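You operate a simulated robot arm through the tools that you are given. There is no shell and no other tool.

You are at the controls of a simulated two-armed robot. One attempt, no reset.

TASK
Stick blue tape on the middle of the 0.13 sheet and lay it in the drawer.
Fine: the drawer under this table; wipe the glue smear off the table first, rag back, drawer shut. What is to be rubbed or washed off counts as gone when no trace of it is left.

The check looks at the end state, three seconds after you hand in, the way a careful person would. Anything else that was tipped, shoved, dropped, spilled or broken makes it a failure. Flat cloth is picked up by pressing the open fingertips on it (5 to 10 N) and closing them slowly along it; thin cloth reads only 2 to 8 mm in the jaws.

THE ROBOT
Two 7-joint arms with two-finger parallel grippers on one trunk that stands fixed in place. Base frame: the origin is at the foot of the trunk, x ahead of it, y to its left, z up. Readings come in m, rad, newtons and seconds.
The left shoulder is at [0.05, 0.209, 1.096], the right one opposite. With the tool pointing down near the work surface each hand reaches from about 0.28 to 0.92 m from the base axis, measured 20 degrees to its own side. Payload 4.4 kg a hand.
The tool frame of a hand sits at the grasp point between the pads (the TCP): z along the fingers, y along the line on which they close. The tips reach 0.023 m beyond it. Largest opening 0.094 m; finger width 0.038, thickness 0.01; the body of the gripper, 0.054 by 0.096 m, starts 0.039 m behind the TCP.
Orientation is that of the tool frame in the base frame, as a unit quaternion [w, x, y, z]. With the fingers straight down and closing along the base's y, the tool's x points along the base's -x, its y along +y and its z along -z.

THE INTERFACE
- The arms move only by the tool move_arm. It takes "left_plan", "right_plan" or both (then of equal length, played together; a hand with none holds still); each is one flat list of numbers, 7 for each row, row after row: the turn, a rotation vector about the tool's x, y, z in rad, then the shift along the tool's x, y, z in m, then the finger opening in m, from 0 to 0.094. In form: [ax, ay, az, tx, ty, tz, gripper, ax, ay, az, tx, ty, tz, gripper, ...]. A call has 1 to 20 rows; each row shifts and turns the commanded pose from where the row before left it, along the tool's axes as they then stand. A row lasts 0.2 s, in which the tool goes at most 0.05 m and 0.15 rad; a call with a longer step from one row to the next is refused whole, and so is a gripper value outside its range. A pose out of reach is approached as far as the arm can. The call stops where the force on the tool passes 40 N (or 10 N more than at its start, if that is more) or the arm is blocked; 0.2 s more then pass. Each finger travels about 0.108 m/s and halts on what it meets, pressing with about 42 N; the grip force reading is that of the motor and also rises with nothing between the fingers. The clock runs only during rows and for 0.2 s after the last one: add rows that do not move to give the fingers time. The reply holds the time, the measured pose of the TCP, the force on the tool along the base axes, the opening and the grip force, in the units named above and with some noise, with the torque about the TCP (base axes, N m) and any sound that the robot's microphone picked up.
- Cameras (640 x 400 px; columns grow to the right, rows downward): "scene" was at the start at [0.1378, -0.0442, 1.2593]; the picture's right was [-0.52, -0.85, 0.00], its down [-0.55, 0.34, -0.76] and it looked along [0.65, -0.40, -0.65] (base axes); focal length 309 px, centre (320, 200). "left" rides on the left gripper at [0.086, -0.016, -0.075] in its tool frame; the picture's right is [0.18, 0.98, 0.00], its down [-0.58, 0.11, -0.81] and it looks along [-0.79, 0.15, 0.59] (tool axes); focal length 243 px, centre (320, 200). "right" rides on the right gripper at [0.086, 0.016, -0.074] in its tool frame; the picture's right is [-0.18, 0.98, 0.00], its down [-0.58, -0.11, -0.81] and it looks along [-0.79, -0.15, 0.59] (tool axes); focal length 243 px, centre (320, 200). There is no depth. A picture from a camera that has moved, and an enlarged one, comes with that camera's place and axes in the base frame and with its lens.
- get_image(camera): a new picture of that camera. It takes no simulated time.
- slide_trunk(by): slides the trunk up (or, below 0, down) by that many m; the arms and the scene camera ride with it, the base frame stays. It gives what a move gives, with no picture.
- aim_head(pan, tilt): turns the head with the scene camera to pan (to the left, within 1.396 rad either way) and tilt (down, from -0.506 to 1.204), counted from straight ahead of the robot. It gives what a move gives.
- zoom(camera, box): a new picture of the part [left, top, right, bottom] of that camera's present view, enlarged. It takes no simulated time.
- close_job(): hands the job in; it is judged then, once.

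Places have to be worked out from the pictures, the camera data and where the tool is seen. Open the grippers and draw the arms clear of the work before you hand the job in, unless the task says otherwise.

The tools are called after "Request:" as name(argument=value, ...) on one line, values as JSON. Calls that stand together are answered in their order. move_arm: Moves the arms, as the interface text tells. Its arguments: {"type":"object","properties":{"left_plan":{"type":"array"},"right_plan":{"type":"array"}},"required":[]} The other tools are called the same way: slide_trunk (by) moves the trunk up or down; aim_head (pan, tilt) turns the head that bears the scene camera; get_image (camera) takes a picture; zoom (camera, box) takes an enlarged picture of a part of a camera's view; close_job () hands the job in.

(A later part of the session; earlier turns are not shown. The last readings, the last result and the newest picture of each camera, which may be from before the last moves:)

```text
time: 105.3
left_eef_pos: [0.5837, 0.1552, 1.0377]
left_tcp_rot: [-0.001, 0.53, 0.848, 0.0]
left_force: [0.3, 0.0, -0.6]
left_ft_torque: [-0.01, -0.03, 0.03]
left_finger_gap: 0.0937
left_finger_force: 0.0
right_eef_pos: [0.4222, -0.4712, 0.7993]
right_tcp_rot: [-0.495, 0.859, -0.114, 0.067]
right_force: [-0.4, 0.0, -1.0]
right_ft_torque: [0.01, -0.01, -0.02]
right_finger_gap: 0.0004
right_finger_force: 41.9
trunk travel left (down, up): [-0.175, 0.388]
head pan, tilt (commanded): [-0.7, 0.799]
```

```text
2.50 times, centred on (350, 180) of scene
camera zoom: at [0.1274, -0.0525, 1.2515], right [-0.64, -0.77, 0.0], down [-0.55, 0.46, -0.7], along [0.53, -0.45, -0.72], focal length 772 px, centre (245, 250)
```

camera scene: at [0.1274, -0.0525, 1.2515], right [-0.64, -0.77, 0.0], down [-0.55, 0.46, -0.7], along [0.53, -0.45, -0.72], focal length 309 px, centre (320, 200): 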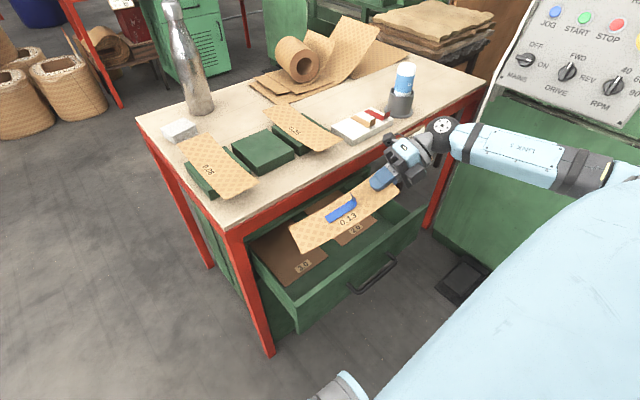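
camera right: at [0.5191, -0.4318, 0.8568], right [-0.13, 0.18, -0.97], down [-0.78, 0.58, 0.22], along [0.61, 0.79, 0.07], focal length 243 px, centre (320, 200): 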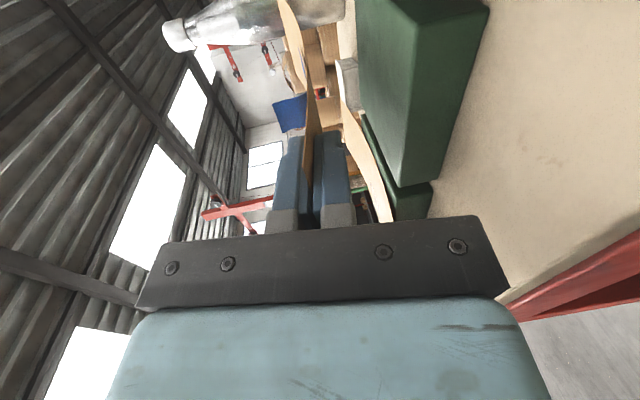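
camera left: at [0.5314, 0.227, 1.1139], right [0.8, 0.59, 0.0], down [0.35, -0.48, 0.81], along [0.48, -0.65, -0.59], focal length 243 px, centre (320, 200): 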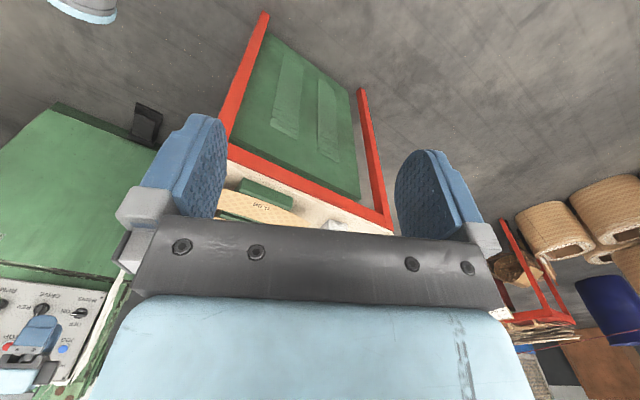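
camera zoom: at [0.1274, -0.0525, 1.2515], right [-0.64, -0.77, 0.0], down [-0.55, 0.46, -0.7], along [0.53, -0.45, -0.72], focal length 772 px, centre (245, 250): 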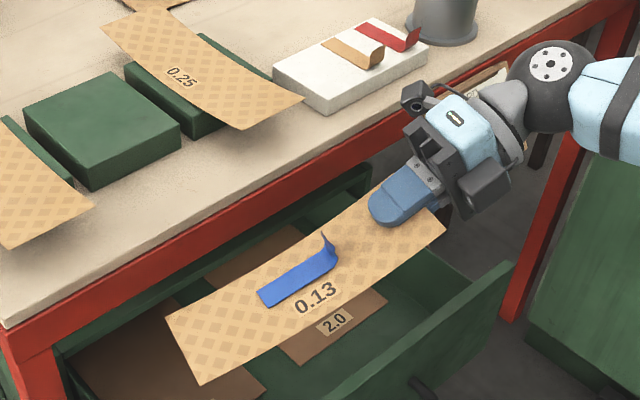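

The sheet hangs nicely above the open drawer with clearance all round. I lower another 0.10 m to z≈0.70.

Request:
move_arm(right_plan=[0, 0, 0, 0, 0.0288, 0.0167, 0.0, 0, 0, 0, 0, 0.0288, 0.0167, 0.0, 0, 0, 0, 0, 0.0288, 0.0167, 0.0])

Request:
get_image(camera="scene")

Request:
zoom(camera="scene", box=[230, 140, 450, 320])

Request:
get_image(camera="right")

```text
time: 106.1
left_eef_pos: [0.5832, 0.1561, 1.0375]
left_tcp_rot: [-0.001, 0.53, 0.848, 0.0]
left_force: [0.7, 0.0, -1.0]
left_ft_torque: [0.0, 0.01, 0.01]
left_finger_gap: 0.0937
left_finger_force: 0.1
right_eef_pos: [0.4248, -0.4702, 0.699]
right_tcp_rot: [-0.495, 0.859, -0.114, 0.068]
right_force: [0.2, -0.6, -0.8]
right_ft_torque: [0.02, 0.0, 0.0]
right_finger_gap: 0.0006
right_finger_force: 41.7
trunk travel left (down, up): [-0.175, 0.388]
head pan, tilt (commanded): [-0.7, 0.799]
```

```text
taken
camera scene: at [0.1273, -0.0525, 1.2515], right [-0.64, -0.77, 0.0], down [-0.55, 0.46, -0.7], along [0.53, -0.45, -0.72], focal length 309 px, centre (320, 200)
```

scene: 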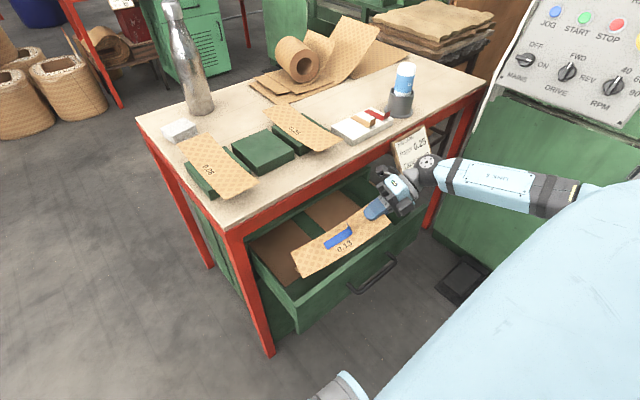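

```text
2.22 times, centred on (340, 230) of scene
camera zoom: at [0.1273, -0.0525, 1.2515], right [-0.64, -0.77, 0.0], down [-0.55, 0.46, -0.7], along [0.53, -0.45, -0.72], focal length 686 px, centre (276, 133)
```

zoom: 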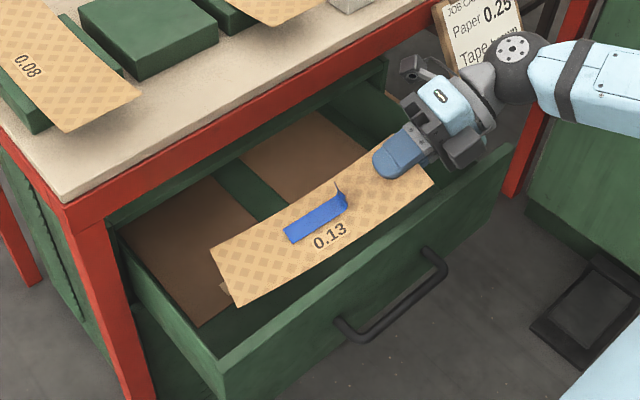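

```text
taken
camera right: at [0.4899, -0.5622, 0.7238], right [-0.3, -0.43, -0.85], down [-0.73, -0.47, 0.5], along [-0.61, 0.77, -0.17], focal length 243 px, centre (320, 200)
```

right: 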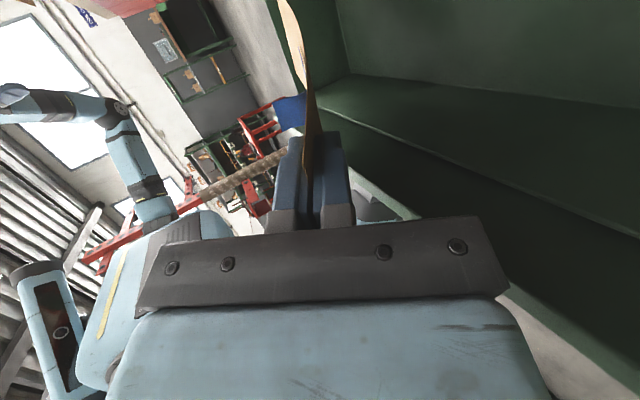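

The sheet lies sloped inside the open drawer area. I shift it 13 mm away from the front panel and pitch a few degrees more so its far end almost touches down.

Request:
move_arm(right_plan=[0, 0, 0, 0.0125, -0.0017, 0.003, 0.0, -0.06, 0, 0, 0, 0, 0, 0.0, 0, 0, 0, 0, 0, 0, 0.0])

Request:
zoom(camera="scene", box=[230, 140, 450, 320])

```text
time: 106.9
left_eef_pos: [0.5833, 0.1559, 1.0385]
left_tcp_rot: [-0.001, 0.53, 0.848, 0.001]
left_force: [-0.6, 0.0, -0.6]
left_ft_torque: [0.0, -0.01, -0.01]
left_finger_gap: 0.0941
left_finger_force: 0.1
right_eef_pos: [0.4367, -0.4704, 0.6988]
right_tcp_rot: [-0.47, 0.873, -0.116, 0.064]
right_force: [-0.4, 0.1, 0.4]
right_ft_torque: [0.0, 0.0, 0.01]
right_finger_gap: 0.0005
right_finger_force: 41.9
trunk travel left (down, up): [-0.175, 0.388]
head pan, tilt (commanded): [-0.7, 0.799]
```

```text
2.22 times, centred on (340, 230) of scene
camera zoom: at [0.1272, -0.0522, 1.2515], right [-0.64, -0.77, 0.0], down [-0.55, 0.46, -0.7], along [0.53, -0.45, -0.72], focal length 686 px, centre (276, 133)
```

zoom: 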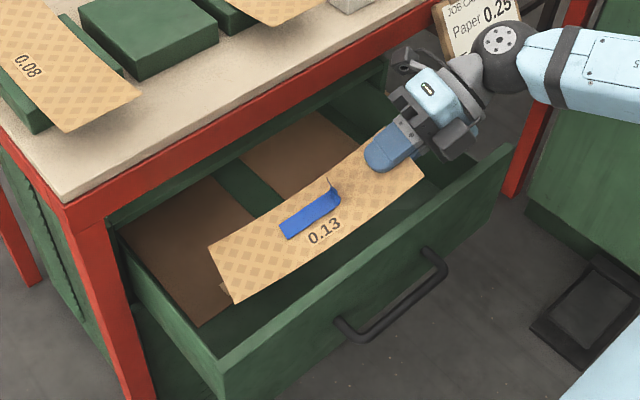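

No contact yet. I lower 10 mm more and check the force.

Request:
move_arm(right_plan=[0, 0, 0, 0, 0.0042, 0.0028, 0.0, 0, 0, 0, 0, 0.0042, 0.0028, 0.0, 0, 0, 0, 0, 0, 0, 0.0])

Request:
zoom(camera="scene", box=[230, 140, 450, 320])

```text
time: 107.7
left_eef_pos: [0.5831, 0.1557, 1.038]
left_tcp_rot: [-0.001, 0.53, 0.848, 0.0]
left_force: [-0.6, 0.1, -0.2]
left_ft_torque: [-0.01, 0.0, -0.01]
left_finger_gap: 0.094
left_finger_force: 0.0
right_eef_pos: [0.437, -0.4699, 0.6912]
right_tcp_rot: [-0.469, 0.873, -0.115, 0.065]
right_force: [0.0, -0.2, 0.9]
right_ft_torque: [0.0, 0.03, -0.04]
right_finger_gap: 0.0007
right_finger_force: 41.5
trunk travel left (down, up): [-0.175, 0.388]
head pan, tilt (commanded): [-0.7, 0.799]
```

```text
2.22 times, centred on (340, 230) of scene
camera zoom: at [0.1271, -0.052, 1.2515], right [-0.64, -0.77, 0.0], down [-0.55, 0.46, -0.7], along [0.53, -0.45, -0.72], focal length 686 px, centre (276, 133)
```

zoom: 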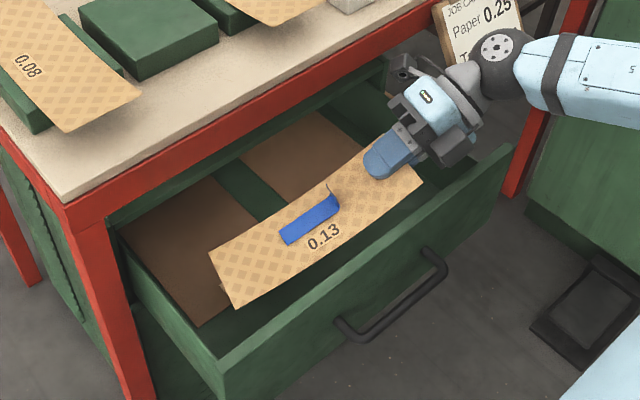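

The far end is about at board level. I open the fingers gradually to full width so that the near end settles down on the lower finger first.

Request:
move_arm(right_plan=[0, 0, 0, 0, 0, 0, 0.02, 0, 0, 0, 0, 0, 0, 0.04, 0, 0, 0, 0, 0, 0, 0.06, 0, 0, 0, 0, 0, 0, 0.08, 0, 0, 0, 0, 0, 0, 0.08])

Request:
zoom(camera="scene", box=[230, 140, 450, 320])

Request:
get_image(camera="right")

```text
time: 108.9
left_eef_pos: [0.583, 0.1562, 1.0393]
left_tcp_rot: [-0.001, 0.53, 0.848, 0.0]
left_force: [0.0, 0.6, 0.2]
left_ft_torque: [0.03, 0.02, 0.02]
left_finger_gap: 0.0939
left_finger_force: 0.0
right_eef_pos: [0.4357, -0.4681, 0.6906]
right_tcp_rot: [-0.469, 0.873, -0.116, 0.064]
right_force: [-0.3, 0.0, -1.0]
right_ft_torque: [0.04, -0.01, -0.02]
right_finger_gap: 0.0799
right_finger_force: 0.1
trunk travel left (down, up): [-0.175, 0.388]
head pan, tilt (commanded): [-0.7, 0.799]
```

```text
2.22 times, centred on (340, 230) of scene
camera zoom: at [0.1271, -0.052, 1.2515], right [-0.64, -0.77, 0.0], down [-0.55, 0.46, -0.7], along [0.53, -0.45, -0.72], focal length 686 px, centre (276, 133)
```

zoom: 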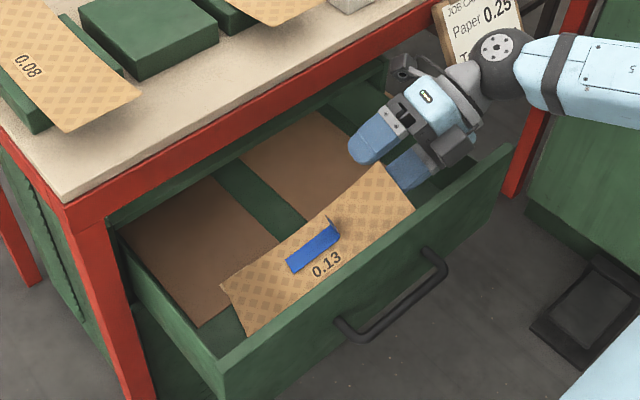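

```text
taken
camera right: at [0.5022, -0.5596, 0.7193], right [-0.32, -0.48, -0.82], down [-0.72, -0.44, 0.53], along [-0.61, 0.76, -0.21], focal length 243 px, centre (320, 200)
```

right: 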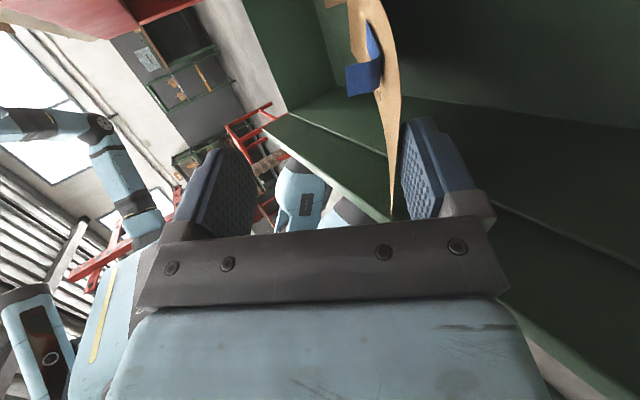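

The near end now rests on the lower finger inside the drawer. I withdraw the hand 50 mm along its axis so that the sheet slips off onto the drawer floor.

Request:
move_arm(right_plan=[0, 0, 0, 0, 0, -0.02, 0.08, 0, 0, 0, 0, 0, -0.02, 0.08, 0, 0, 0, 0, 0, -0.015, 0.08, 0, 0, 0, 0, 0, 0, 0.08])

Request:
zoom(camera="scene", box=[230, 140, 450, 320])

Request:
get_image(camera="right")

```text
time: 109.9
left_eef_pos: [0.5819, 0.1552, 1.0382]
left_tcp_rot: [-0.001, 0.53, 0.848, 0.0]
left_force: [0.5, -0.4, -0.3]
left_ft_torque: [-0.01, 0.04, 0.02]
left_finger_gap: 0.0939
left_finger_force: 0.1
right_eef_pos: [0.4238, -0.5131, 0.7211]
right_tcp_rot: [-0.469, 0.873, -0.115, 0.064]
right_force: [-0.6, -0.7, 0.6]
right_ft_torque: [0.01, 0.01, 0.0]
right_finger_gap: 0.0801
right_finger_force: 0.1
trunk travel left (down, up): [-0.175, 0.388]
head pan, tilt (commanded): [-0.7, 0.799]
```

```text
2.22 times, centred on (340, 230) of scene
camera zoom: at [0.1271, -0.0521, 1.2515], right [-0.64, -0.77, 0.0], down [-0.55, 0.46, -0.7], along [0.53, -0.45, -0.72], focal length 686 px, centre (276, 133)
```

zoom: 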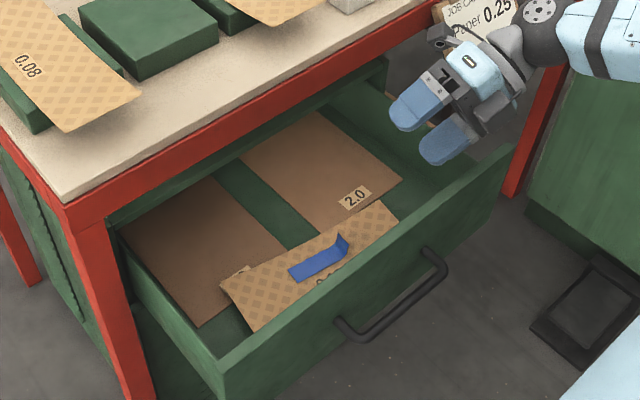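

```text
taken
camera right: at [0.4898, -0.6043, 0.7499], right [-0.32, -0.48, -0.82], down [-0.72, -0.44, 0.53], along [-0.61, 0.76, -0.21], focal length 243 px, centre (320, 200)
```

right: 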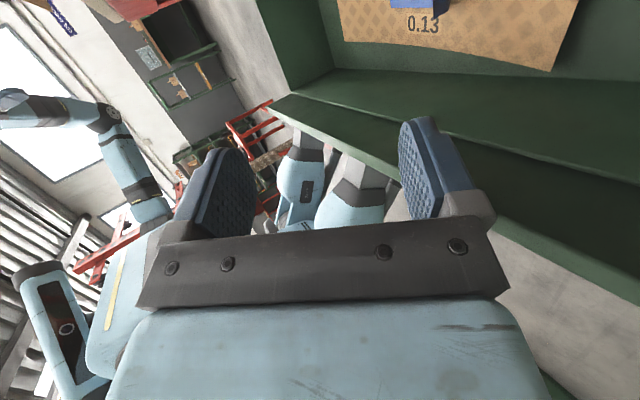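

The sheet has dropped into the front strip of the drawer. I raise the hand away and look at how the sheet lies.

Request:
move_arm(right_plan=[0, 0, 0, -0.0127, -0.0315, -0.025, 0.06, 0, 0, 0, -0.0127, -0.0315, -0.025, 0.05, 0, 0, 0, -0.0127, -0.0315, -0.025, 0.05])

Request:
get_image(camera="right")

Request:
zoom(camera="scene", box=[230, 140, 450, 320])

```text
time: 110.7
left_eef_pos: [0.583, 0.1558, 1.0383]
left_tcp_rot: [-0.001, 0.529, 0.848, -0.001]
left_force: [0.6, 0.0, 0.7]
left_ft_torque: [0.0, 0.0, -0.02]
left_finger_gap: 0.0943
left_finger_force: 0.0
right_eef_pos: [0.3826, -0.5125, 0.8403]
right_tcp_rot: [-0.468, 0.874, -0.116, 0.063]
right_force: [0.1, -0.2, 0.0]
right_ft_torque: [-0.01, 0.01, 0.0]
right_finger_gap: 0.0501
right_finger_force: 0.1
trunk travel left (down, up): [-0.175, 0.388]
head pan, tilt (commanded): [-0.7, 0.799]
```

```text
taken
camera right: at [0.4484, -0.603, 0.8699], right [-0.32, -0.48, -0.82], down [-0.72, -0.44, 0.53], along [-0.61, 0.76, -0.21], focal length 243 px, centre (320, 200)
```

right: 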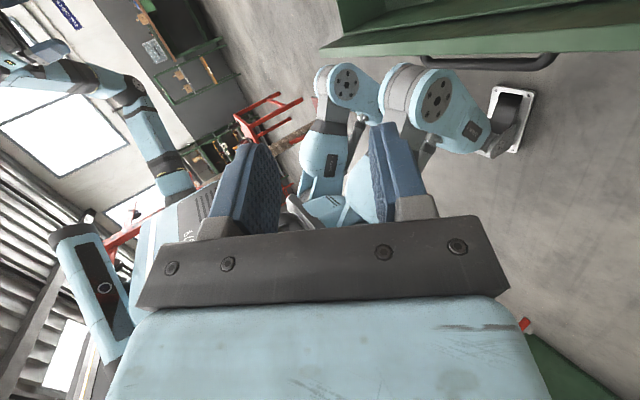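

```text
2.22 times, centred on (340, 230) of scene
camera zoom: at [0.1268, -0.0515, 1.2516], right [-0.64, -0.77, 0.0], down [-0.55, 0.46, -0.7], along [0.53, -0.45, -0.72], focal length 686 px, centre (276, 133)
```

zoom: 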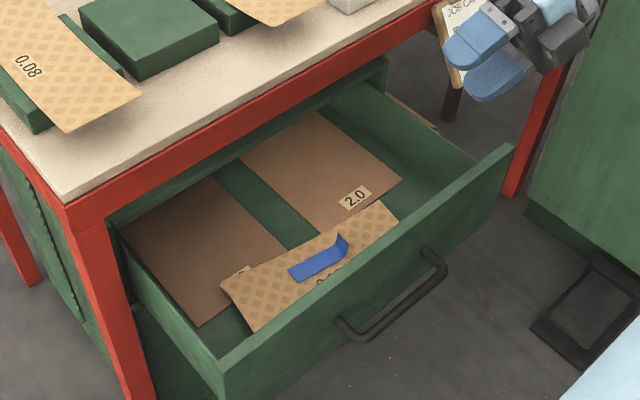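

The sheet lies in the drawer with its tape on, boards unmoved. To look over the front panel I raise the trunk and tilt the head down.

Request:
slide_trunk(by=0.25)

Request:
aim_head(pan=-0.75, tilt=1.0)

Request:
get_image(camera="scene")

```text
time: 113.3
left_eef_pos: [0.5827, 0.1563, 1.2895]
left_tcp_rot: [-0.001, 0.53, 0.848, -0.001]
left_force: [-0.3, 0.7, -0.3]
left_ft_torque: [0.02, 0.01, 0.0]
left_finger_gap: 0.0939
left_finger_force: 0.0
right_eef_pos: [0.3821, -0.5138, 1.0903]
right_tcp_rot: [-0.469, 0.873, -0.116, 0.064]
right_force: [0.6, 0.5, 0.2]
right_ft_torque: [0.03, 0.02, 0.01]
right_finger_gap: 0.0499
right_finger_force: 0.0
trunk travel left (down, up): [-0.425, 0.138]
head pan, tilt (commanded): [-0.7, 0.799]
```

```text
time: 114.0
left_eef_pos: [0.5829, 0.1556, 1.2881]
left_tcp_rot: [-0.002, 0.53, 0.848, 0.0]
left_force: [0.5, 0.0, 0.5]
left_ft_torque: [-0.01, 0.02, 0.01]
left_finger_gap: 0.0944
left_finger_force: 0.1
right_eef_pos: [0.383, -0.5131, 1.0904]
right_tcp_rot: [-0.469, 0.873, -0.115, 0.064]
right_force: [0.7, 0.1, -0.2]
right_ft_torque: [-0.02, -0.03, -0.05]
right_finger_gap: 0.0499
right_finger_force: 0.0
trunk travel left (down, up): [-0.425, 0.138]
head pan, tilt (commanded): [-0.75, 1.0]
```

```text
taken
camera scene: at [0.1164, -0.0476, 1.4864], right [-0.68, -0.73, 0.0], down [-0.62, 0.57, -0.54], along [0.4, -0.37, -0.84], focal length 309 px, centre (320, 200)
```

scene: 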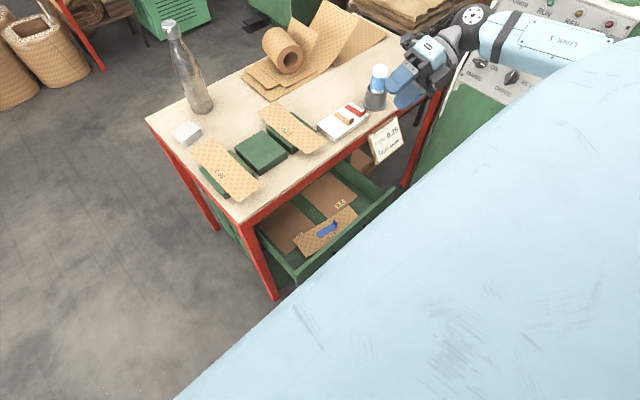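

Request:
zoom(camera="scene", box=[230, 150, 410, 290])

Request:
zoom(camera="scene", box=[140, 20, 400, 210])

```text
2.86 times, centred on (320, 220) of scene
camera zoom: at [0.1164, -0.0476, 1.4864], right [-0.68, -0.73, 0.0], down [-0.62, 0.57, -0.54], along [0.4, -0.37, -0.84], focal length 882 px, centre (320, 143)
```

zoom: 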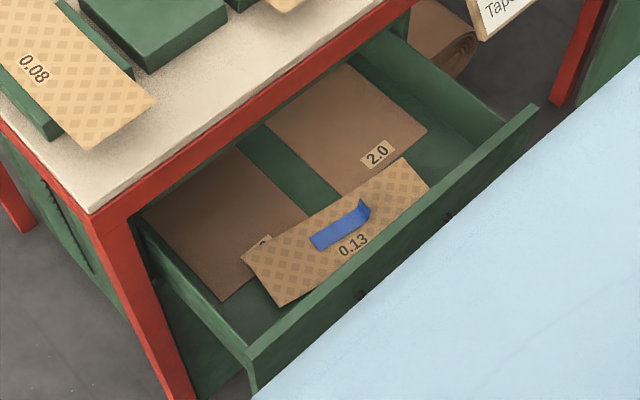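

```text
2.11 times, centred on (270, 115) of scene
camera zoom: at [0.1164, -0.0476, 1.4864], right [-0.68, -0.73, 0.0], down [-0.62, 0.57, -0.54], along [0.4, -0.37, -0.84], focal length 650 px, centre (425, 379)
```

zoom: 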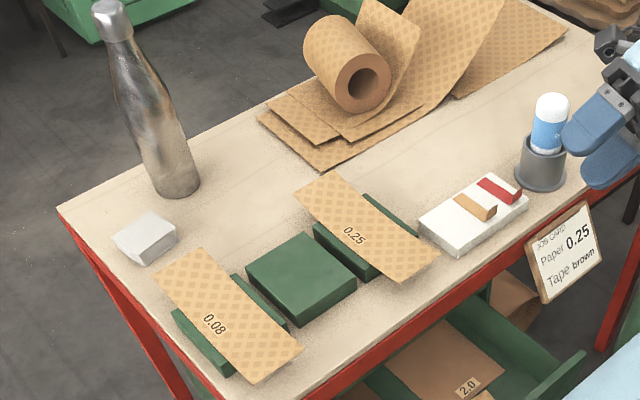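

The sheet lies flat on the drawer floor, taped side up, fully inside; the table is clean and all else stands as before. I lower the trunk again and bring the right hand up for turning back toward the drawer handle.

Request:
slide_trunk(by=-0.25)

Request:
move_arm(right_plan=[0, 0, 0, 0.0193, -0.0307, -0.014, 0.035, 0, 0, 0, 0.0193, -0.0307, -0.014, 0.035, 0, 0, 0, 0.0193, -0.0307, -0.014, 0.035])

```text
time: 116.6
left_eef_pos: [0.5825, 0.1562, 1.0388]
left_tcp_rot: [-0.001, 0.53, 0.848, 0.0]
left_force: [-0.2, 0.4, -0.2]
left_ft_torque: [-0.03, 0.02, -0.01]
left_finger_gap: 0.0938
left_finger_force: 0.0
right_eef_pos: [0.3833, -0.5134, 0.84]
right_tcp_rot: [-0.469, 0.873, -0.115, 0.064]
right_force: [0.4, 0.3, 0.4]
right_ft_torque: [-0.02, 0.03, 0.03]
right_finger_gap: 0.05
right_finger_force: 0.0
trunk travel left (down, up): [-0.175, 0.388]
head pan, tilt (commanded): [-0.75, 1.0]
```

```text
time: 117.4
left_eef_pos: [0.5839, 0.1557, 1.0396]
left_tcp_rot: [-0.001, 0.53, 0.848, 0.0]
left_force: [-0.1, 0.3, 0.7]
left_ft_torque: [-0.02, 0.02, 0.02]
left_finger_gap: 0.0939
left_finger_force: 0.0
right_eef_pos: [0.4417, -0.5144, 0.9432]
right_tcp_rot: [-0.468, 0.874, -0.115, 0.063]
right_force: [0.3, 1.2, 0.2]
right_ft_torque: [0.01, 0.01, 0.01]
right_finger_gap: 0.0351
right_finger_force: 0.0
trunk travel left (down, up): [-0.175, 0.388]
head pan, tilt (commanded): [-0.75, 1.0]
```

The hand is at (0.442,−0.514,0.943). I turn it clockwise 75° about the vertical so that it points forward again.

Request:
move_arm(right_plan=[0, 0.1215, 0.0801, 0, 0, 0, 0.035, 0, 0.1215, 0.0801, 0, 0, 0, 0.035, 0, 0.1215, 0.0801, 0, 0, 0, 0.035, 0, 0.1215, 0.0801, 0, 0, 0, 0.035, 0, 0.1215, 0.0801, 0, 0, 0, 0.035, 0, 0.1215, 0.0801, 0, 0, 0, 0.035, 0, 0.1215, 0.0801, 0, 0, 0, 0.035, 0, 0.1215, 0.0801, 0, 0, 0, 0.035, 0, 0.1215, 0.0801, 0, 0, 0, 0.035, -0.1, 0, 0, 0, 0, 0, 0.035, -0.1, 0, 0, 0, 0, 0, 0.035])

Request:
aim_head(pan=-0.6, tilt=0.8)

Request:
get_image(camera="scene")

```text
time: 119.8
left_eef_pos: [0.5823, 0.1546, 1.038]
left_tcp_rot: [-0.002, 0.53, 0.848, 0.0]
left_force: [0.8, -1.0, 0.2]
left_ft_torque: [0.01, 0.01, 0.0]
left_finger_gap: 0.094
left_finger_force: 0.1
right_eef_pos: [0.4428, -0.5133, 0.9398]
right_tcp_rot: [0.271, -0.651, 0.654, -0.273]
right_force: [-1.2, -0.1, 0.0]
right_ft_torque: [0.0, 0.0, 0.02]
right_finger_gap: 0.0349
right_finger_force: 0.1
trunk travel left (down, up): [-0.175, 0.388]
head pan, tilt (commanded): [-0.75, 1.0]
```

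```text
time: 120.5
left_eef_pos: [0.5827, 0.1564, 1.0379]
left_tcp_rot: [-0.001, 0.53, 0.848, -0.001]
left_force: [0.1, -0.2, -0.4]
left_ft_torque: [0.0, 0.0, -0.01]
left_finger_gap: 0.0939
left_finger_force: 0.0
right_eef_pos: [0.4421, -0.5126, 0.9408]
right_tcp_rot: [0.271, -0.651, 0.653, -0.275]
right_force: [0.6, -0.5, -0.5]
right_ft_torque: [0.0, -0.01, 0.0]
right_finger_gap: 0.0352
right_finger_force: 0.0
trunk travel left (down, up): [-0.175, 0.388]
head pan, tilt (commanded): [-0.6, 0.799]
```

```text
taken
camera scene: at [0.132, -0.0456, 1.2514], right [-0.56, -0.83, 0.0], down [-0.59, 0.41, -0.7], along [0.57, -0.39, -0.72], focal length 309 px, centre (320, 200)
```

scene: 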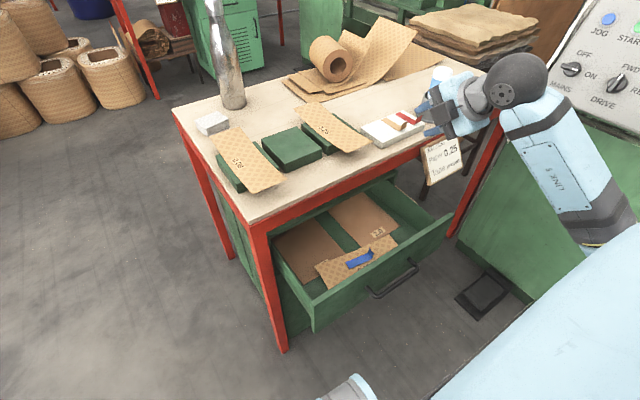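

The hand points forward-down at 45° again. The space just above the handle was too close to the shoulder before, so I raise the trunk 0.2 m first and then lower the hand toward the front of the drawer.

Request:
slide_trunk(by=0.2)

Request:
move_arm(right_plan=[0, 0, 0, -0.0014, 0.0374, 0.0212, 0.035, 0, 0, 0, -0.0014, 0.0374, 0.0212, 0.035, 0, 0, 0, -0.0014, 0.0374, 0.0212, 0.035, 0, 0, 0, -0.0014, 0.0374, 0.0212, 0.035, 0, 0, 0, -0.0014, 0.0374, 0.0212, 0.035, 0, 0, 0, -0.0014, 0.0374, 0.0212, 0.035, 0, 0, 0, -0.0014, 0.0374, 0.0212, 0.035])

Request:
get_image(camera="scene")

```text
time: 122.7
left_eef_pos: [0.5837, 0.1554, 1.2389]
left_tcp_rot: [-0.001, 0.529, 0.848, -0.001]
left_force: [-0.4, 0.2, -0.4]
left_ft_torque: [0.03, 0.0, 0.01]
left_finger_gap: 0.094
left_finger_force: 0.1
right_eef_pos: [0.4424, -0.5123, 1.1405]
right_tcp_rot: [0.271, -0.651, 0.653, -0.274]
right_force: [0.6, 0.9, -0.2]
right_ft_torque: [-0.03, -0.01, -0.01]
right_finger_gap: 0.0351
right_finger_force: 0.1
trunk travel left (down, up): [-0.375, 0.188]
head pan, tilt (commanded): [-0.6, 0.799]
```

```text
time: 124.3
left_eef_pos: [0.5831, 0.1554, 1.238]
left_tcp_rot: [-0.001, 0.53, 0.848, -0.001]
left_force: [0.3, 0.6, -0.4]
left_ft_torque: [-0.04, -0.04, -0.02]
left_finger_gap: 0.0938
left_finger_force: 0.2
right_eef_pos: [0.3648, -0.5044, 0.8465]
right_tcp_rot: [0.272, -0.652, 0.652, -0.275]
right_force: [-0.4, -0.4, 0.3]
right_ft_torque: [-0.01, 0.01, -0.05]
right_finger_gap: 0.035
right_finger_force: 0.1
trunk travel left (down, up): [-0.375, 0.188]
head pan, tilt (commanded): [-0.6, 0.799]
```

```text
taken
camera scene: at [0.1319, -0.0456, 1.4516], right [-0.56, -0.83, 0.0], down [-0.59, 0.4, -0.7], along [0.58, -0.39, -0.72], focal length 309 px, centre (320, 200)
```

scene: 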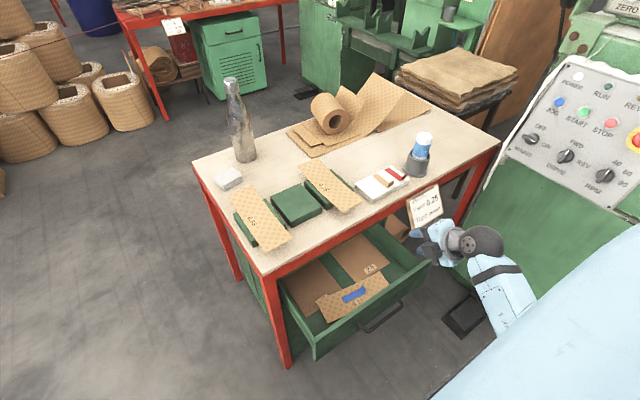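

Good position. I move down and back to in front of the drawer at about (0.28,−0.445,0.707).

Request:
move_arm(right_plan=[0, 0, 0, -0.015, 0.0398, 0.0097, 0.035, 0, 0, 0, -0.015, 0.0398, 0.0097, 0.035, 0, 0, 0, -0.015, 0.0398, 0.0097, 0.035, 0, 0, 0, -0.015, 0.0398, 0.0097, 0.035])

Request:
get_image(camera="right")

Request:
get_image(camera="scene")

```text
time: 125.5
left_eef_pos: [0.5819, 0.155, 1.2384]
left_tcp_rot: [-0.002, 0.529, 0.848, 0.0]
left_force: [0.5, 0.4, -1.0]
left_ft_torque: [0.0, 0.0, -0.03]
left_finger_gap: 0.094
left_finger_force: 0.1
right_eef_pos: [0.285, -0.4725, 0.7191]
right_tcp_rot: [-0.255, 0.672, -0.632, 0.289]
right_force: [0.5, -0.4, 0.0]
right_ft_torque: [0.01, 0.02, 0.01]
right_finger_gap: 0.0351
right_finger_force: 0.1
trunk travel left (down, up): [-0.375, 0.188]
head pan, tilt (commanded): [-0.6, 0.799]
stopped in row 4 (right hand): the arm was blocked; the commanded pose is now the measured one
```

```text
taken
camera right: at [0.2248, -0.5566, 0.7668], right [-0.7, 0.11, -0.71], down [-0.52, 0.61, 0.61], along [0.5, 0.79, -0.36], focal length 243 px, centre (320, 200)
```

right: 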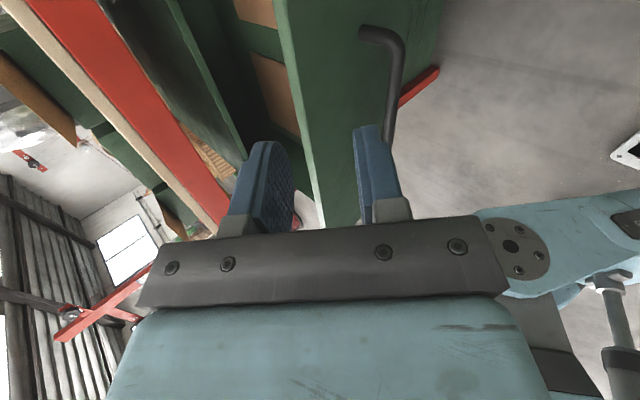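

```text
taken
camera scene: at [0.1322, -0.0456, 1.4514], right [-0.56, -0.83, 0.0], down [-0.59, 0.4, -0.7], along [0.58, -0.39, -0.72], focal length 309 px, centre (320, 200)
```

scene: 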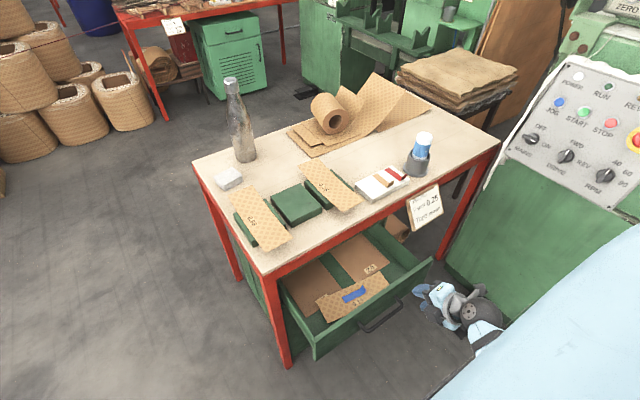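

The arm (not the hand) was blocked in that folded posture; the drawer is untouched. I move the hand to the right and forward a little, to push the front panel right of its handle instead.

Request:
move_arm(right_plan=[0, 0, 0, 0.0354, -0.0081, 0.0115, 0.0, 0, 0, 0, 0.0354, -0.0081, 0.0115, 0.0])

Request:
get_image(camera="right")

```text
time: 126.1
left_eef_pos: [0.582, 0.1543, 1.2378]
left_tcp_rot: [-0.001, 0.53, 0.848, -0.001]
left_force: [0.2, -0.1, -0.5]
left_ft_torque: [0.0, 0.02, 0.02]
left_finger_gap: 0.0941
left_finger_force: 0.0
right_eef_pos: [0.3153, -0.5422, 0.717]
right_tcp_rot: [-0.256, 0.671, -0.633, 0.289]
right_force: [0.1, -0.2, 0.2]
right_ft_torque: [0.0, 0.0, -0.01]
right_finger_gap: 0.0
right_finger_force: 42.4
trunk travel left (down, up): [-0.375, 0.188]
head pan, tilt (commanded): [-0.6, 0.799]
```

```text
taken
camera right: at [0.2545, -0.6267, 0.7656], right [-0.7, 0.12, -0.71], down [-0.52, 0.61, 0.61], along [0.5, 0.79, -0.36], focal length 243 px, centre (320, 200)
```

right: 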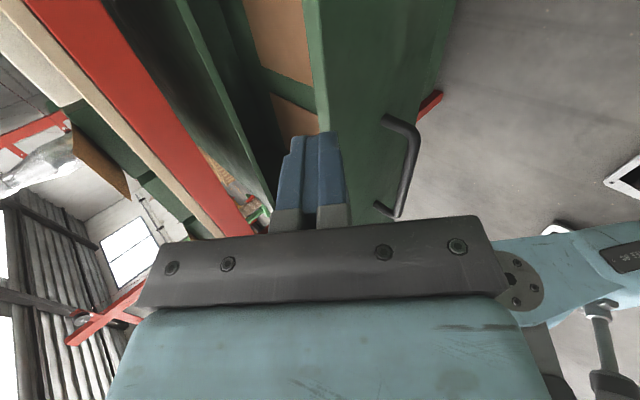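

Now I lower the closed fingers in front of the panel to z≈0.607, about 2 cm clear of its face.

Request:
move_arm(right_plan=[0, 0, 0, -0.0024, 0.026, 0.0257, 0.0, 0, 0, 0, -0.0024, 0.026, 0.0257, 0.0, 0, 0, 0, -0.0024, 0.026, 0.0257, 0.0])

Request:
get_image(camera="right")

Request:
get_image(camera="scene")

```text
time: 126.9
left_eef_pos: [0.5834, 0.1547, 1.2383]
left_tcp_rot: [-0.001, 0.53, 0.848, -0.001]
left_force: [1.0, -0.1, -0.6]
left_ft_torque: [0.0, 0.02, -0.02]
left_finger_gap: 0.094
left_finger_force: 0.0
right_eef_pos: [0.3145, -0.5402, 0.6098]
right_tcp_rot: [-0.255, 0.671, -0.633, 0.29]
right_force: [0.0, -0.5, 0.6]
right_ft_torque: [-0.01, -0.01, -0.02]
right_finger_gap: 0.0001
right_finger_force: 41.9
trunk travel left (down, up): [-0.375, 0.188]
head pan, tilt (commanded): [-0.6, 0.799]
```

```text
taken
camera right: at [0.2542, -0.6257, 0.6564], right [-0.7, 0.12, -0.71], down [-0.52, 0.61, 0.61], along [0.5, 0.79, -0.36], focal length 243 px, centre (320, 200)
```

right: 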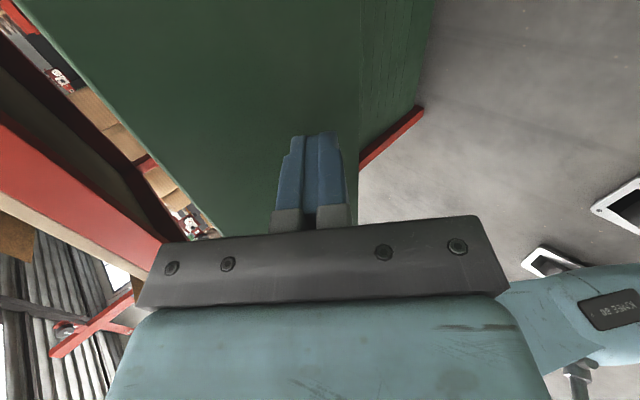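

```text
taken
camera scene: at [0.1324, -0.0465, 1.4514], right [-0.56, -0.83, 0.0], down [-0.59, 0.41, -0.7], along [0.58, -0.39, -0.72], focal length 309 px, centre (320, 200)
```

scene: 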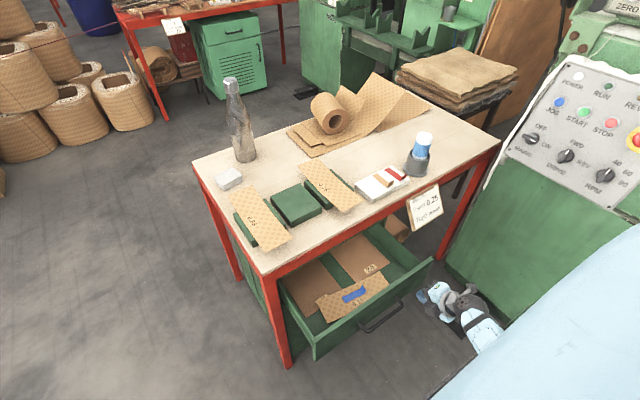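

The fingers are in front of the panel. To keep the wrist camera away from the job card at the end of the push, I first shift 40 mm left to y≈−0.50, just right of the handle's foot.

Request:
move_arm(right_plan=[0, 0, 0, -0.02, -0.0014, -0.0005, 0.0, 0, 0, 0, -0.02, -0.0014, -0.0005, 0.0])

Request:
zoom(camera="scene", box=[280, 210, 500, 370])

```text
time: 127.5
left_eef_pos: [0.5832, 0.1555, 1.2375]
left_tcp_rot: [-0.001, 0.53, 0.848, -0.001]
left_force: [-0.1, 0.8, 0.1]
left_ft_torque: [0.02, -0.01, -0.03]
left_finger_gap: 0.094
left_finger_force: 0.1
right_eef_pos: [0.3139, -0.5004, 0.609]
right_tcp_rot: [-0.256, 0.672, -0.632, 0.289]
right_force: [-0.6, 0.0, -0.2]
right_ft_torque: [0.02, 0.01, 0.02]
right_finger_gap: 0.0
right_finger_force: 41.8
trunk travel left (down, up): [-0.375, 0.188]
head pan, tilt (commanded): [-0.6, 0.799]
```

```text
2.50 times, centred on (390, 290) of scene
camera zoom: at [0.1318, -0.0453, 1.4515], right [-0.56, -0.83, 0.0], down [-0.59, 0.4, -0.7], along [0.58, -0.39, -0.72], focal length 772 px, centre (145, -25)
```

zoom: 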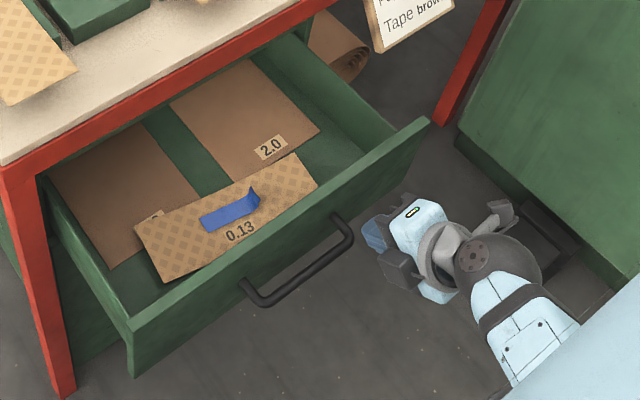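

Everything lines up. I push the panel forward gently, first 45 mm, and check that the drawer moves and the sheet stays put.

Request:
move_arm(right_plan=[0, 0, 0, 0.0005, -0.0105, 0.0107, 0.0, 0, 0, 0, 0.0005, -0.0105, 0.0107, 0.0, 0, 0, 0, 0.0005, -0.0105, 0.0107, 0.0])

Request:
zoom(camera="scene", box=[280, 210, 500, 370])

```text
time: 128.3
left_eef_pos: [0.5831, 0.156, 1.2381]
left_tcp_rot: [-0.001, 0.53, 0.848, 0.0]
left_force: [0.7, -0.2, 0.0]
left_ft_torque: [0.02, -0.05, -0.04]
left_finger_gap: 0.0943
left_finger_force: 0.0
right_eef_pos: [0.3589, -0.5013, 0.6091]
right_tcp_rot: [-0.255, 0.672, -0.632, 0.289]
right_force: [1.1, -5.0, 0.1]
right_ft_torque: [-0.1, -0.05, -0.06]
right_finger_gap: 0.0002
right_finger_force: 42.0
trunk travel left (down, up): [-0.375, 0.188]
head pan, tilt (commanded): [-0.6, 0.799]
```

```text
2.50 times, centred on (390, 290) of scene
camera zoom: at [0.1322, -0.0456, 1.4515], right [-0.56, -0.83, 0.0], down [-0.59, 0.4, -0.7], along [0.58, -0.39, -0.72], focal length 772 px, centre (145, -25)
```

zoom: 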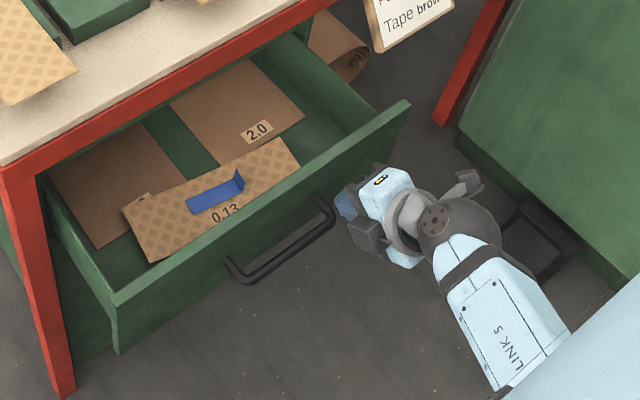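

The drawer slides in smoothly and the sheet rides along. I push on another 0.12 m.

Request:
move_arm(right_plan=[0, 0, 0, 0.0007, -0.014, 0.0142, 0.0, 0, 0, 0, 0.0007, -0.014, 0.0142, 0.0, 0, 0, 0, 0.0007, -0.014, 0.0142, 0.0, 0, 0, 0, 0.0007, -0.014, 0.0142, 0.0, 0, 0, 0, 0.0007, -0.014, 0.0142, 0.0, 0, 0, 0, 0.0007, -0.014, 0.0142, 0.0])

Request:
zoom(camera="scene", box=[240, 180, 480, 360])

```text
time: 129.7
left_eef_pos: [0.5832, 0.1558, 1.2387]
left_tcp_rot: [-0.002, 0.53, 0.848, 0.0]
left_force: [0.7, -0.1, -0.1]
left_ft_torque: [0.07, 0.02, -0.02]
left_finger_gap: 0.094
left_finger_force: 0.0
right_eef_pos: [0.4808, -0.5003, 0.6105]
right_tcp_rot: [-0.255, 0.672, -0.633, 0.289]
right_force: [0.4, 0.0, 0.1]
right_ft_torque: [0.02, -0.02, -0.01]
right_finger_gap: 0.0
right_finger_force: 42.1
trunk travel left (down, up): [-0.375, 0.188]
head pan, tilt (commanded): [-0.6, 0.799]
```

```text
2.22 times, centred on (360, 270) of scene
camera zoom: at [0.1325, -0.0457, 1.4514], right [-0.56, -0.83, 0.0], down [-0.59, 0.4, -0.7], along [0.58, -0.39, -0.72], focal length 686 px, centre (231, 44)
```

zoom: 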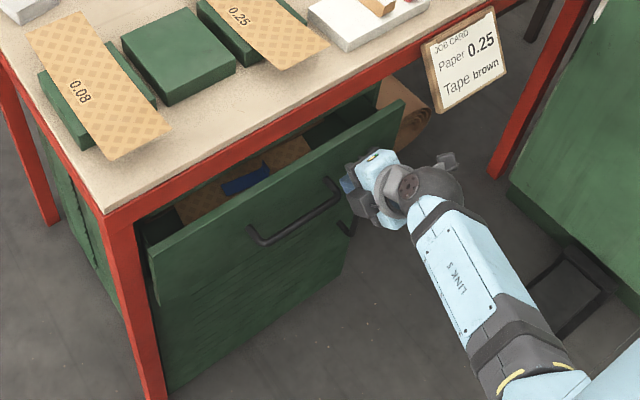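

About 5 cm remain. I push on slowly until the drawer seats.

Request:
move_arm(right_plan=[0, 0, 0, 0.0005, -0.0105, 0.0107, 0.0, 0, 0, 0, 0.0005, -0.0105, 0.0107, 0.0, 0, 0, 0, 0.0003, -0.007, 0.0071, 0.0])

Request:
zoom(camera="scene", box=[240, 180, 480, 360])

```text
time: 130.5
left_eef_pos: [0.5822, 0.155, 1.2386]
left_tcp_rot: [-0.001, 0.529, 0.848, -0.001]
left_force: [-0.4, -0.8, 0.0]
left_ft_torque: [-0.02, 0.01, 0.01]
left_finger_gap: 0.0942
left_finger_force: 0.0
right_eef_pos: [0.5206, -0.5017, 0.6101]
right_tcp_rot: [-0.255, 0.672, -0.632, 0.291]
right_force: [4.0, -10.5, 5.7]
right_ft_torque: [-0.14, -0.16, -0.2]
right_finger_gap: 0.0
right_finger_force: 41.7
trunk travel left (down, up): [-0.375, 0.188]
head pan, tilt (commanded): [-0.6, 0.799]
```

```text
2.22 times, centred on (360, 270) of scene
camera zoom: at [0.1318, -0.0456, 1.4516], right [-0.56, -0.83, 0.0], down [-0.59, 0.4, -0.7], along [0.58, -0.39, -0.72], focal length 686 px, centre (231, 44)
```

zoom: 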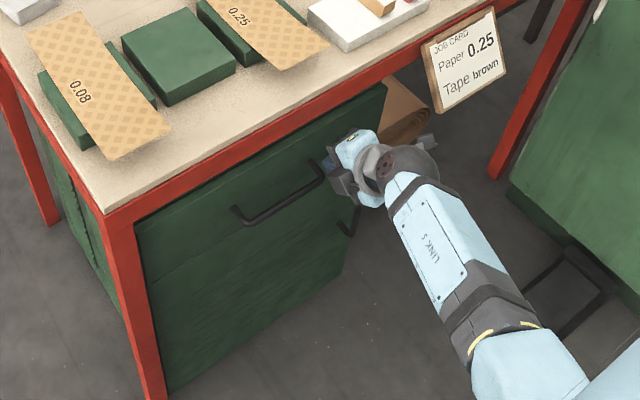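

Nearly shut. I push in small steps to find the stop.

Request:
move_arm(right_plan=[0, 0, 0, 0.0002, -0.0035, 0.0036, 0.0, 0, 0, 0, 0.0002, -0.0035, 0.0036, 0.0])

Request:
zoom(camera="scene", box=[240, 180, 480, 360])

```text
time: 131.1
left_eef_pos: [0.5816, 0.1561, 1.2391]
left_tcp_rot: [-0.001, 0.53, 0.848, 0.001]
left_force: [0.4, 0.3, 0.7]
left_ft_torque: [0.0, 0.02, 0.0]
left_finger_gap: 0.0938
left_finger_force: 0.0
right_eef_pos: [0.5291, -0.5014, 0.6087]
right_tcp_rot: [-0.254, 0.671, -0.634, 0.289]
right_force: [-10.9, -12.9, 6.9]
right_ft_torque: [-0.16, 0.17, 0.02]
right_finger_gap: 0.0
right_finger_force: 41.6
trunk travel left (down, up): [-0.375, 0.188]
head pan, tilt (commanded): [-0.6, 0.799]
```

```text
2.22 times, centred on (360, 270) of scene
camera zoom: at [0.1308, -0.0456, 1.4515], right [-0.56, -0.83, 0.0], down [-0.59, 0.4, -0.7], along [0.58, -0.39, -0.72], focal length 686 px, centre (231, 44)
```

zoom: 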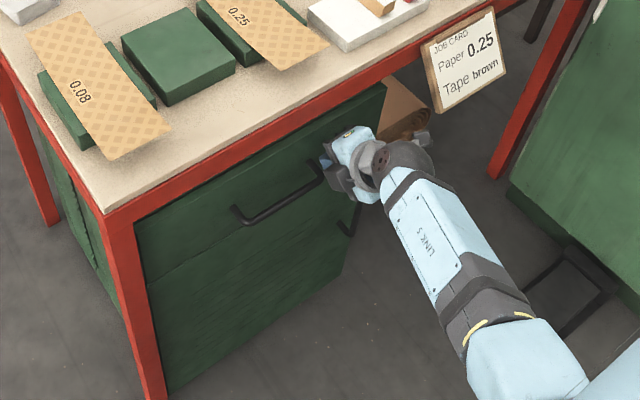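

The reaction rises to −11 N at x=0.529, where I expected the stop. I press a little more to be sure it is fully home.

Request:
move_arm(right_plan=[0, 0, 0, 0.0001, -0.0021, 0.0021, 0.0, 0, 0, 0, 0.0, -0.0014, 0.0014, 0.0])

```text
time: 131.7
left_eef_pos: [0.5821, 0.1538, 1.2388]
left_tcp_rot: [-0.001, 0.529, 0.849, 0.001]
left_force: [0.5, -0.6, 0.6]
left_ft_torque: [-0.06, -0.02, 0.0]
left_finger_gap: 0.0939
left_finger_force: 0.0
right_eef_pos: [0.5338, -0.501, 0.6081]
right_tcp_rot: [-0.255, 0.671, -0.633, 0.289]
right_force: [-14.1, -17.8, 0.8]
right_ft_torque: [-0.39, 0.29, 0.07]
right_finger_gap: 0.0
right_finger_force: 41.6
trunk travel left (down, up): [-0.375, 0.188]
head pan, tilt (commanded): [-0.6, 0.799]
```

It still moved a few millimetres; I keep pressing in small steps.

Request:
move_arm(right_plan=[0, 0, 0, 0.0001, -0.0021, 0.0021, 0.0, 0, 0, 0, 0.0001, -0.0021, 0.0021, 0.0])

Request:
zoom(camera="scene", box=[240, 180, 480, 360])

```text
time: 132.4
left_eef_pos: [0.5817, 0.1564, 1.2393]
left_tcp_rot: [0.0, 0.53, 0.848, 0.0]
left_force: [0.2, 0.5, 0.8]
left_ft_torque: [-0.05, 0.02, 0.0]
left_finger_gap: 0.0937
left_finger_force: 0.1
right_eef_pos: [0.5371, -0.5006, 0.609]
right_tcp_rot: [-0.253, 0.672, -0.633, 0.289]
right_force: [-18.0, 2.7, 13.3]
right_ft_torque: [-0.18, -0.14, -0.23]
right_finger_gap: 0.0004
right_finger_force: 41.7
trunk travel left (down, up): [-0.375, 0.188]
head pan, tilt (commanded): [-0.6, 0.799]
stopped in row 2 (right hand): the force on the tool passed its limit at 42 N (the readings are from after the stop); the commanded pose is now the measured one
```

```text
2.22 times, centred on (360, 270) of scene
camera zoom: at [0.1302, -0.0433, 1.452], right [-0.56, -0.83, 0.0], down [-0.59, 0.4, -0.7], along [0.58, -0.4, -0.72], focal length 686 px, centre (231, 44)
```

zoom: 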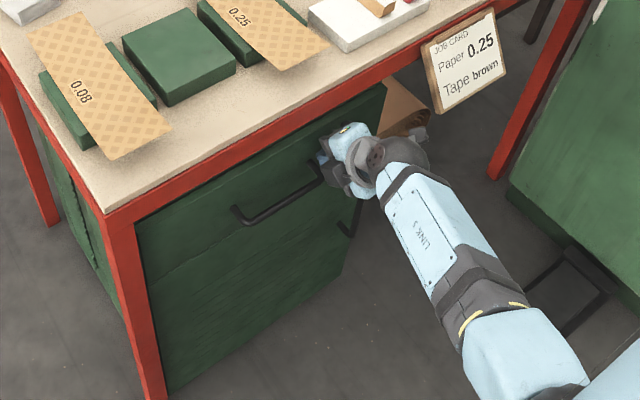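

The force passed 42 N: the drawer is against its stop. I back the hand off and compare the front with its original closed look.

Request:
move_arm(right_plan=[0, 0, 0, -0.0015, 0.028, -0.0285, 0.0, 0, 0, 0, -0.0015, 0.028, -0.0285, 0.0, 0, 0, 0, 0, -0.028, -0.0285, 0.02, 0, 0, 0, 0, -0.028, -0.0285, 0.03, 0, 0, 0, 0, -0.028, -0.0285, 0.03, 0, 0, 0, 0, -0.028, -0.0285, 0.03])

Request:
get_image(camera="scene")

Request:
zoom(camera="scene", box=[240, 180, 480, 360])

```text
time: 133.8
left_eef_pos: [0.5825, 0.1555, 1.2384]
left_tcp_rot: [-0.001, 0.53, 0.848, 0.0]
left_force: [0.0, 0.0, -0.4]
left_ft_torque: [0.0, -0.04, 0.03]
left_finger_gap: 0.0942
left_finger_force: 0.0
right_eef_pos: [0.4564, -0.4921, 0.7664]
right_tcp_rot: [-0.254, 0.672, -0.634, 0.288]
right_force: [0.0, 0.1, 0.1]
right_ft_torque: [0.01, 0.01, 0.0]
right_finger_gap: 0.0302
right_finger_force: 0.1
trunk travel left (down, up): [-0.375, 0.188]
head pan, tilt (commanded): [-0.6, 0.799]
```

```text
taken
camera scene: at [0.1316, -0.0452, 1.4515], right [-0.56, -0.83, 0.0], down [-0.59, 0.4, -0.7], along [0.58, -0.39, -0.72], focal length 309 px, centre (320, 200)
```

scene: 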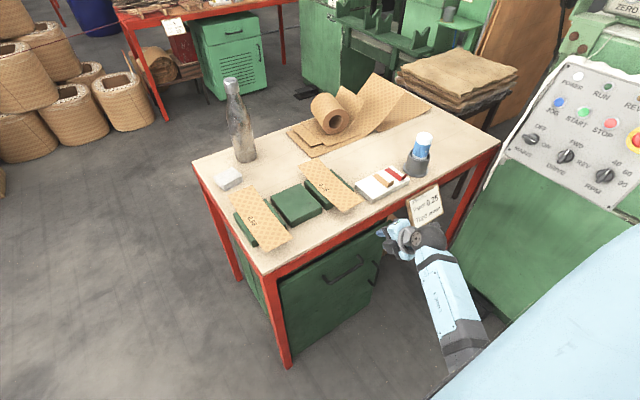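

```text
2.22 times, centred on (360, 270) of scene
camera zoom: at [0.1316, -0.0452, 1.4515], right [-0.56, -0.83, 0.0], down [-0.59, 0.4, -0.7], along [0.58, -0.39, -0.72], focal length 686 px, centre (231, 44)
```

zoom: 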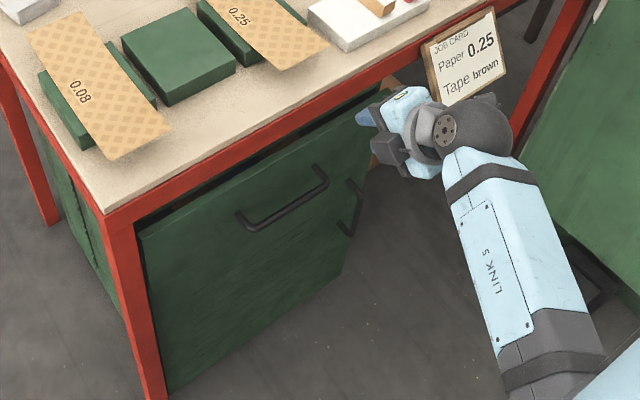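

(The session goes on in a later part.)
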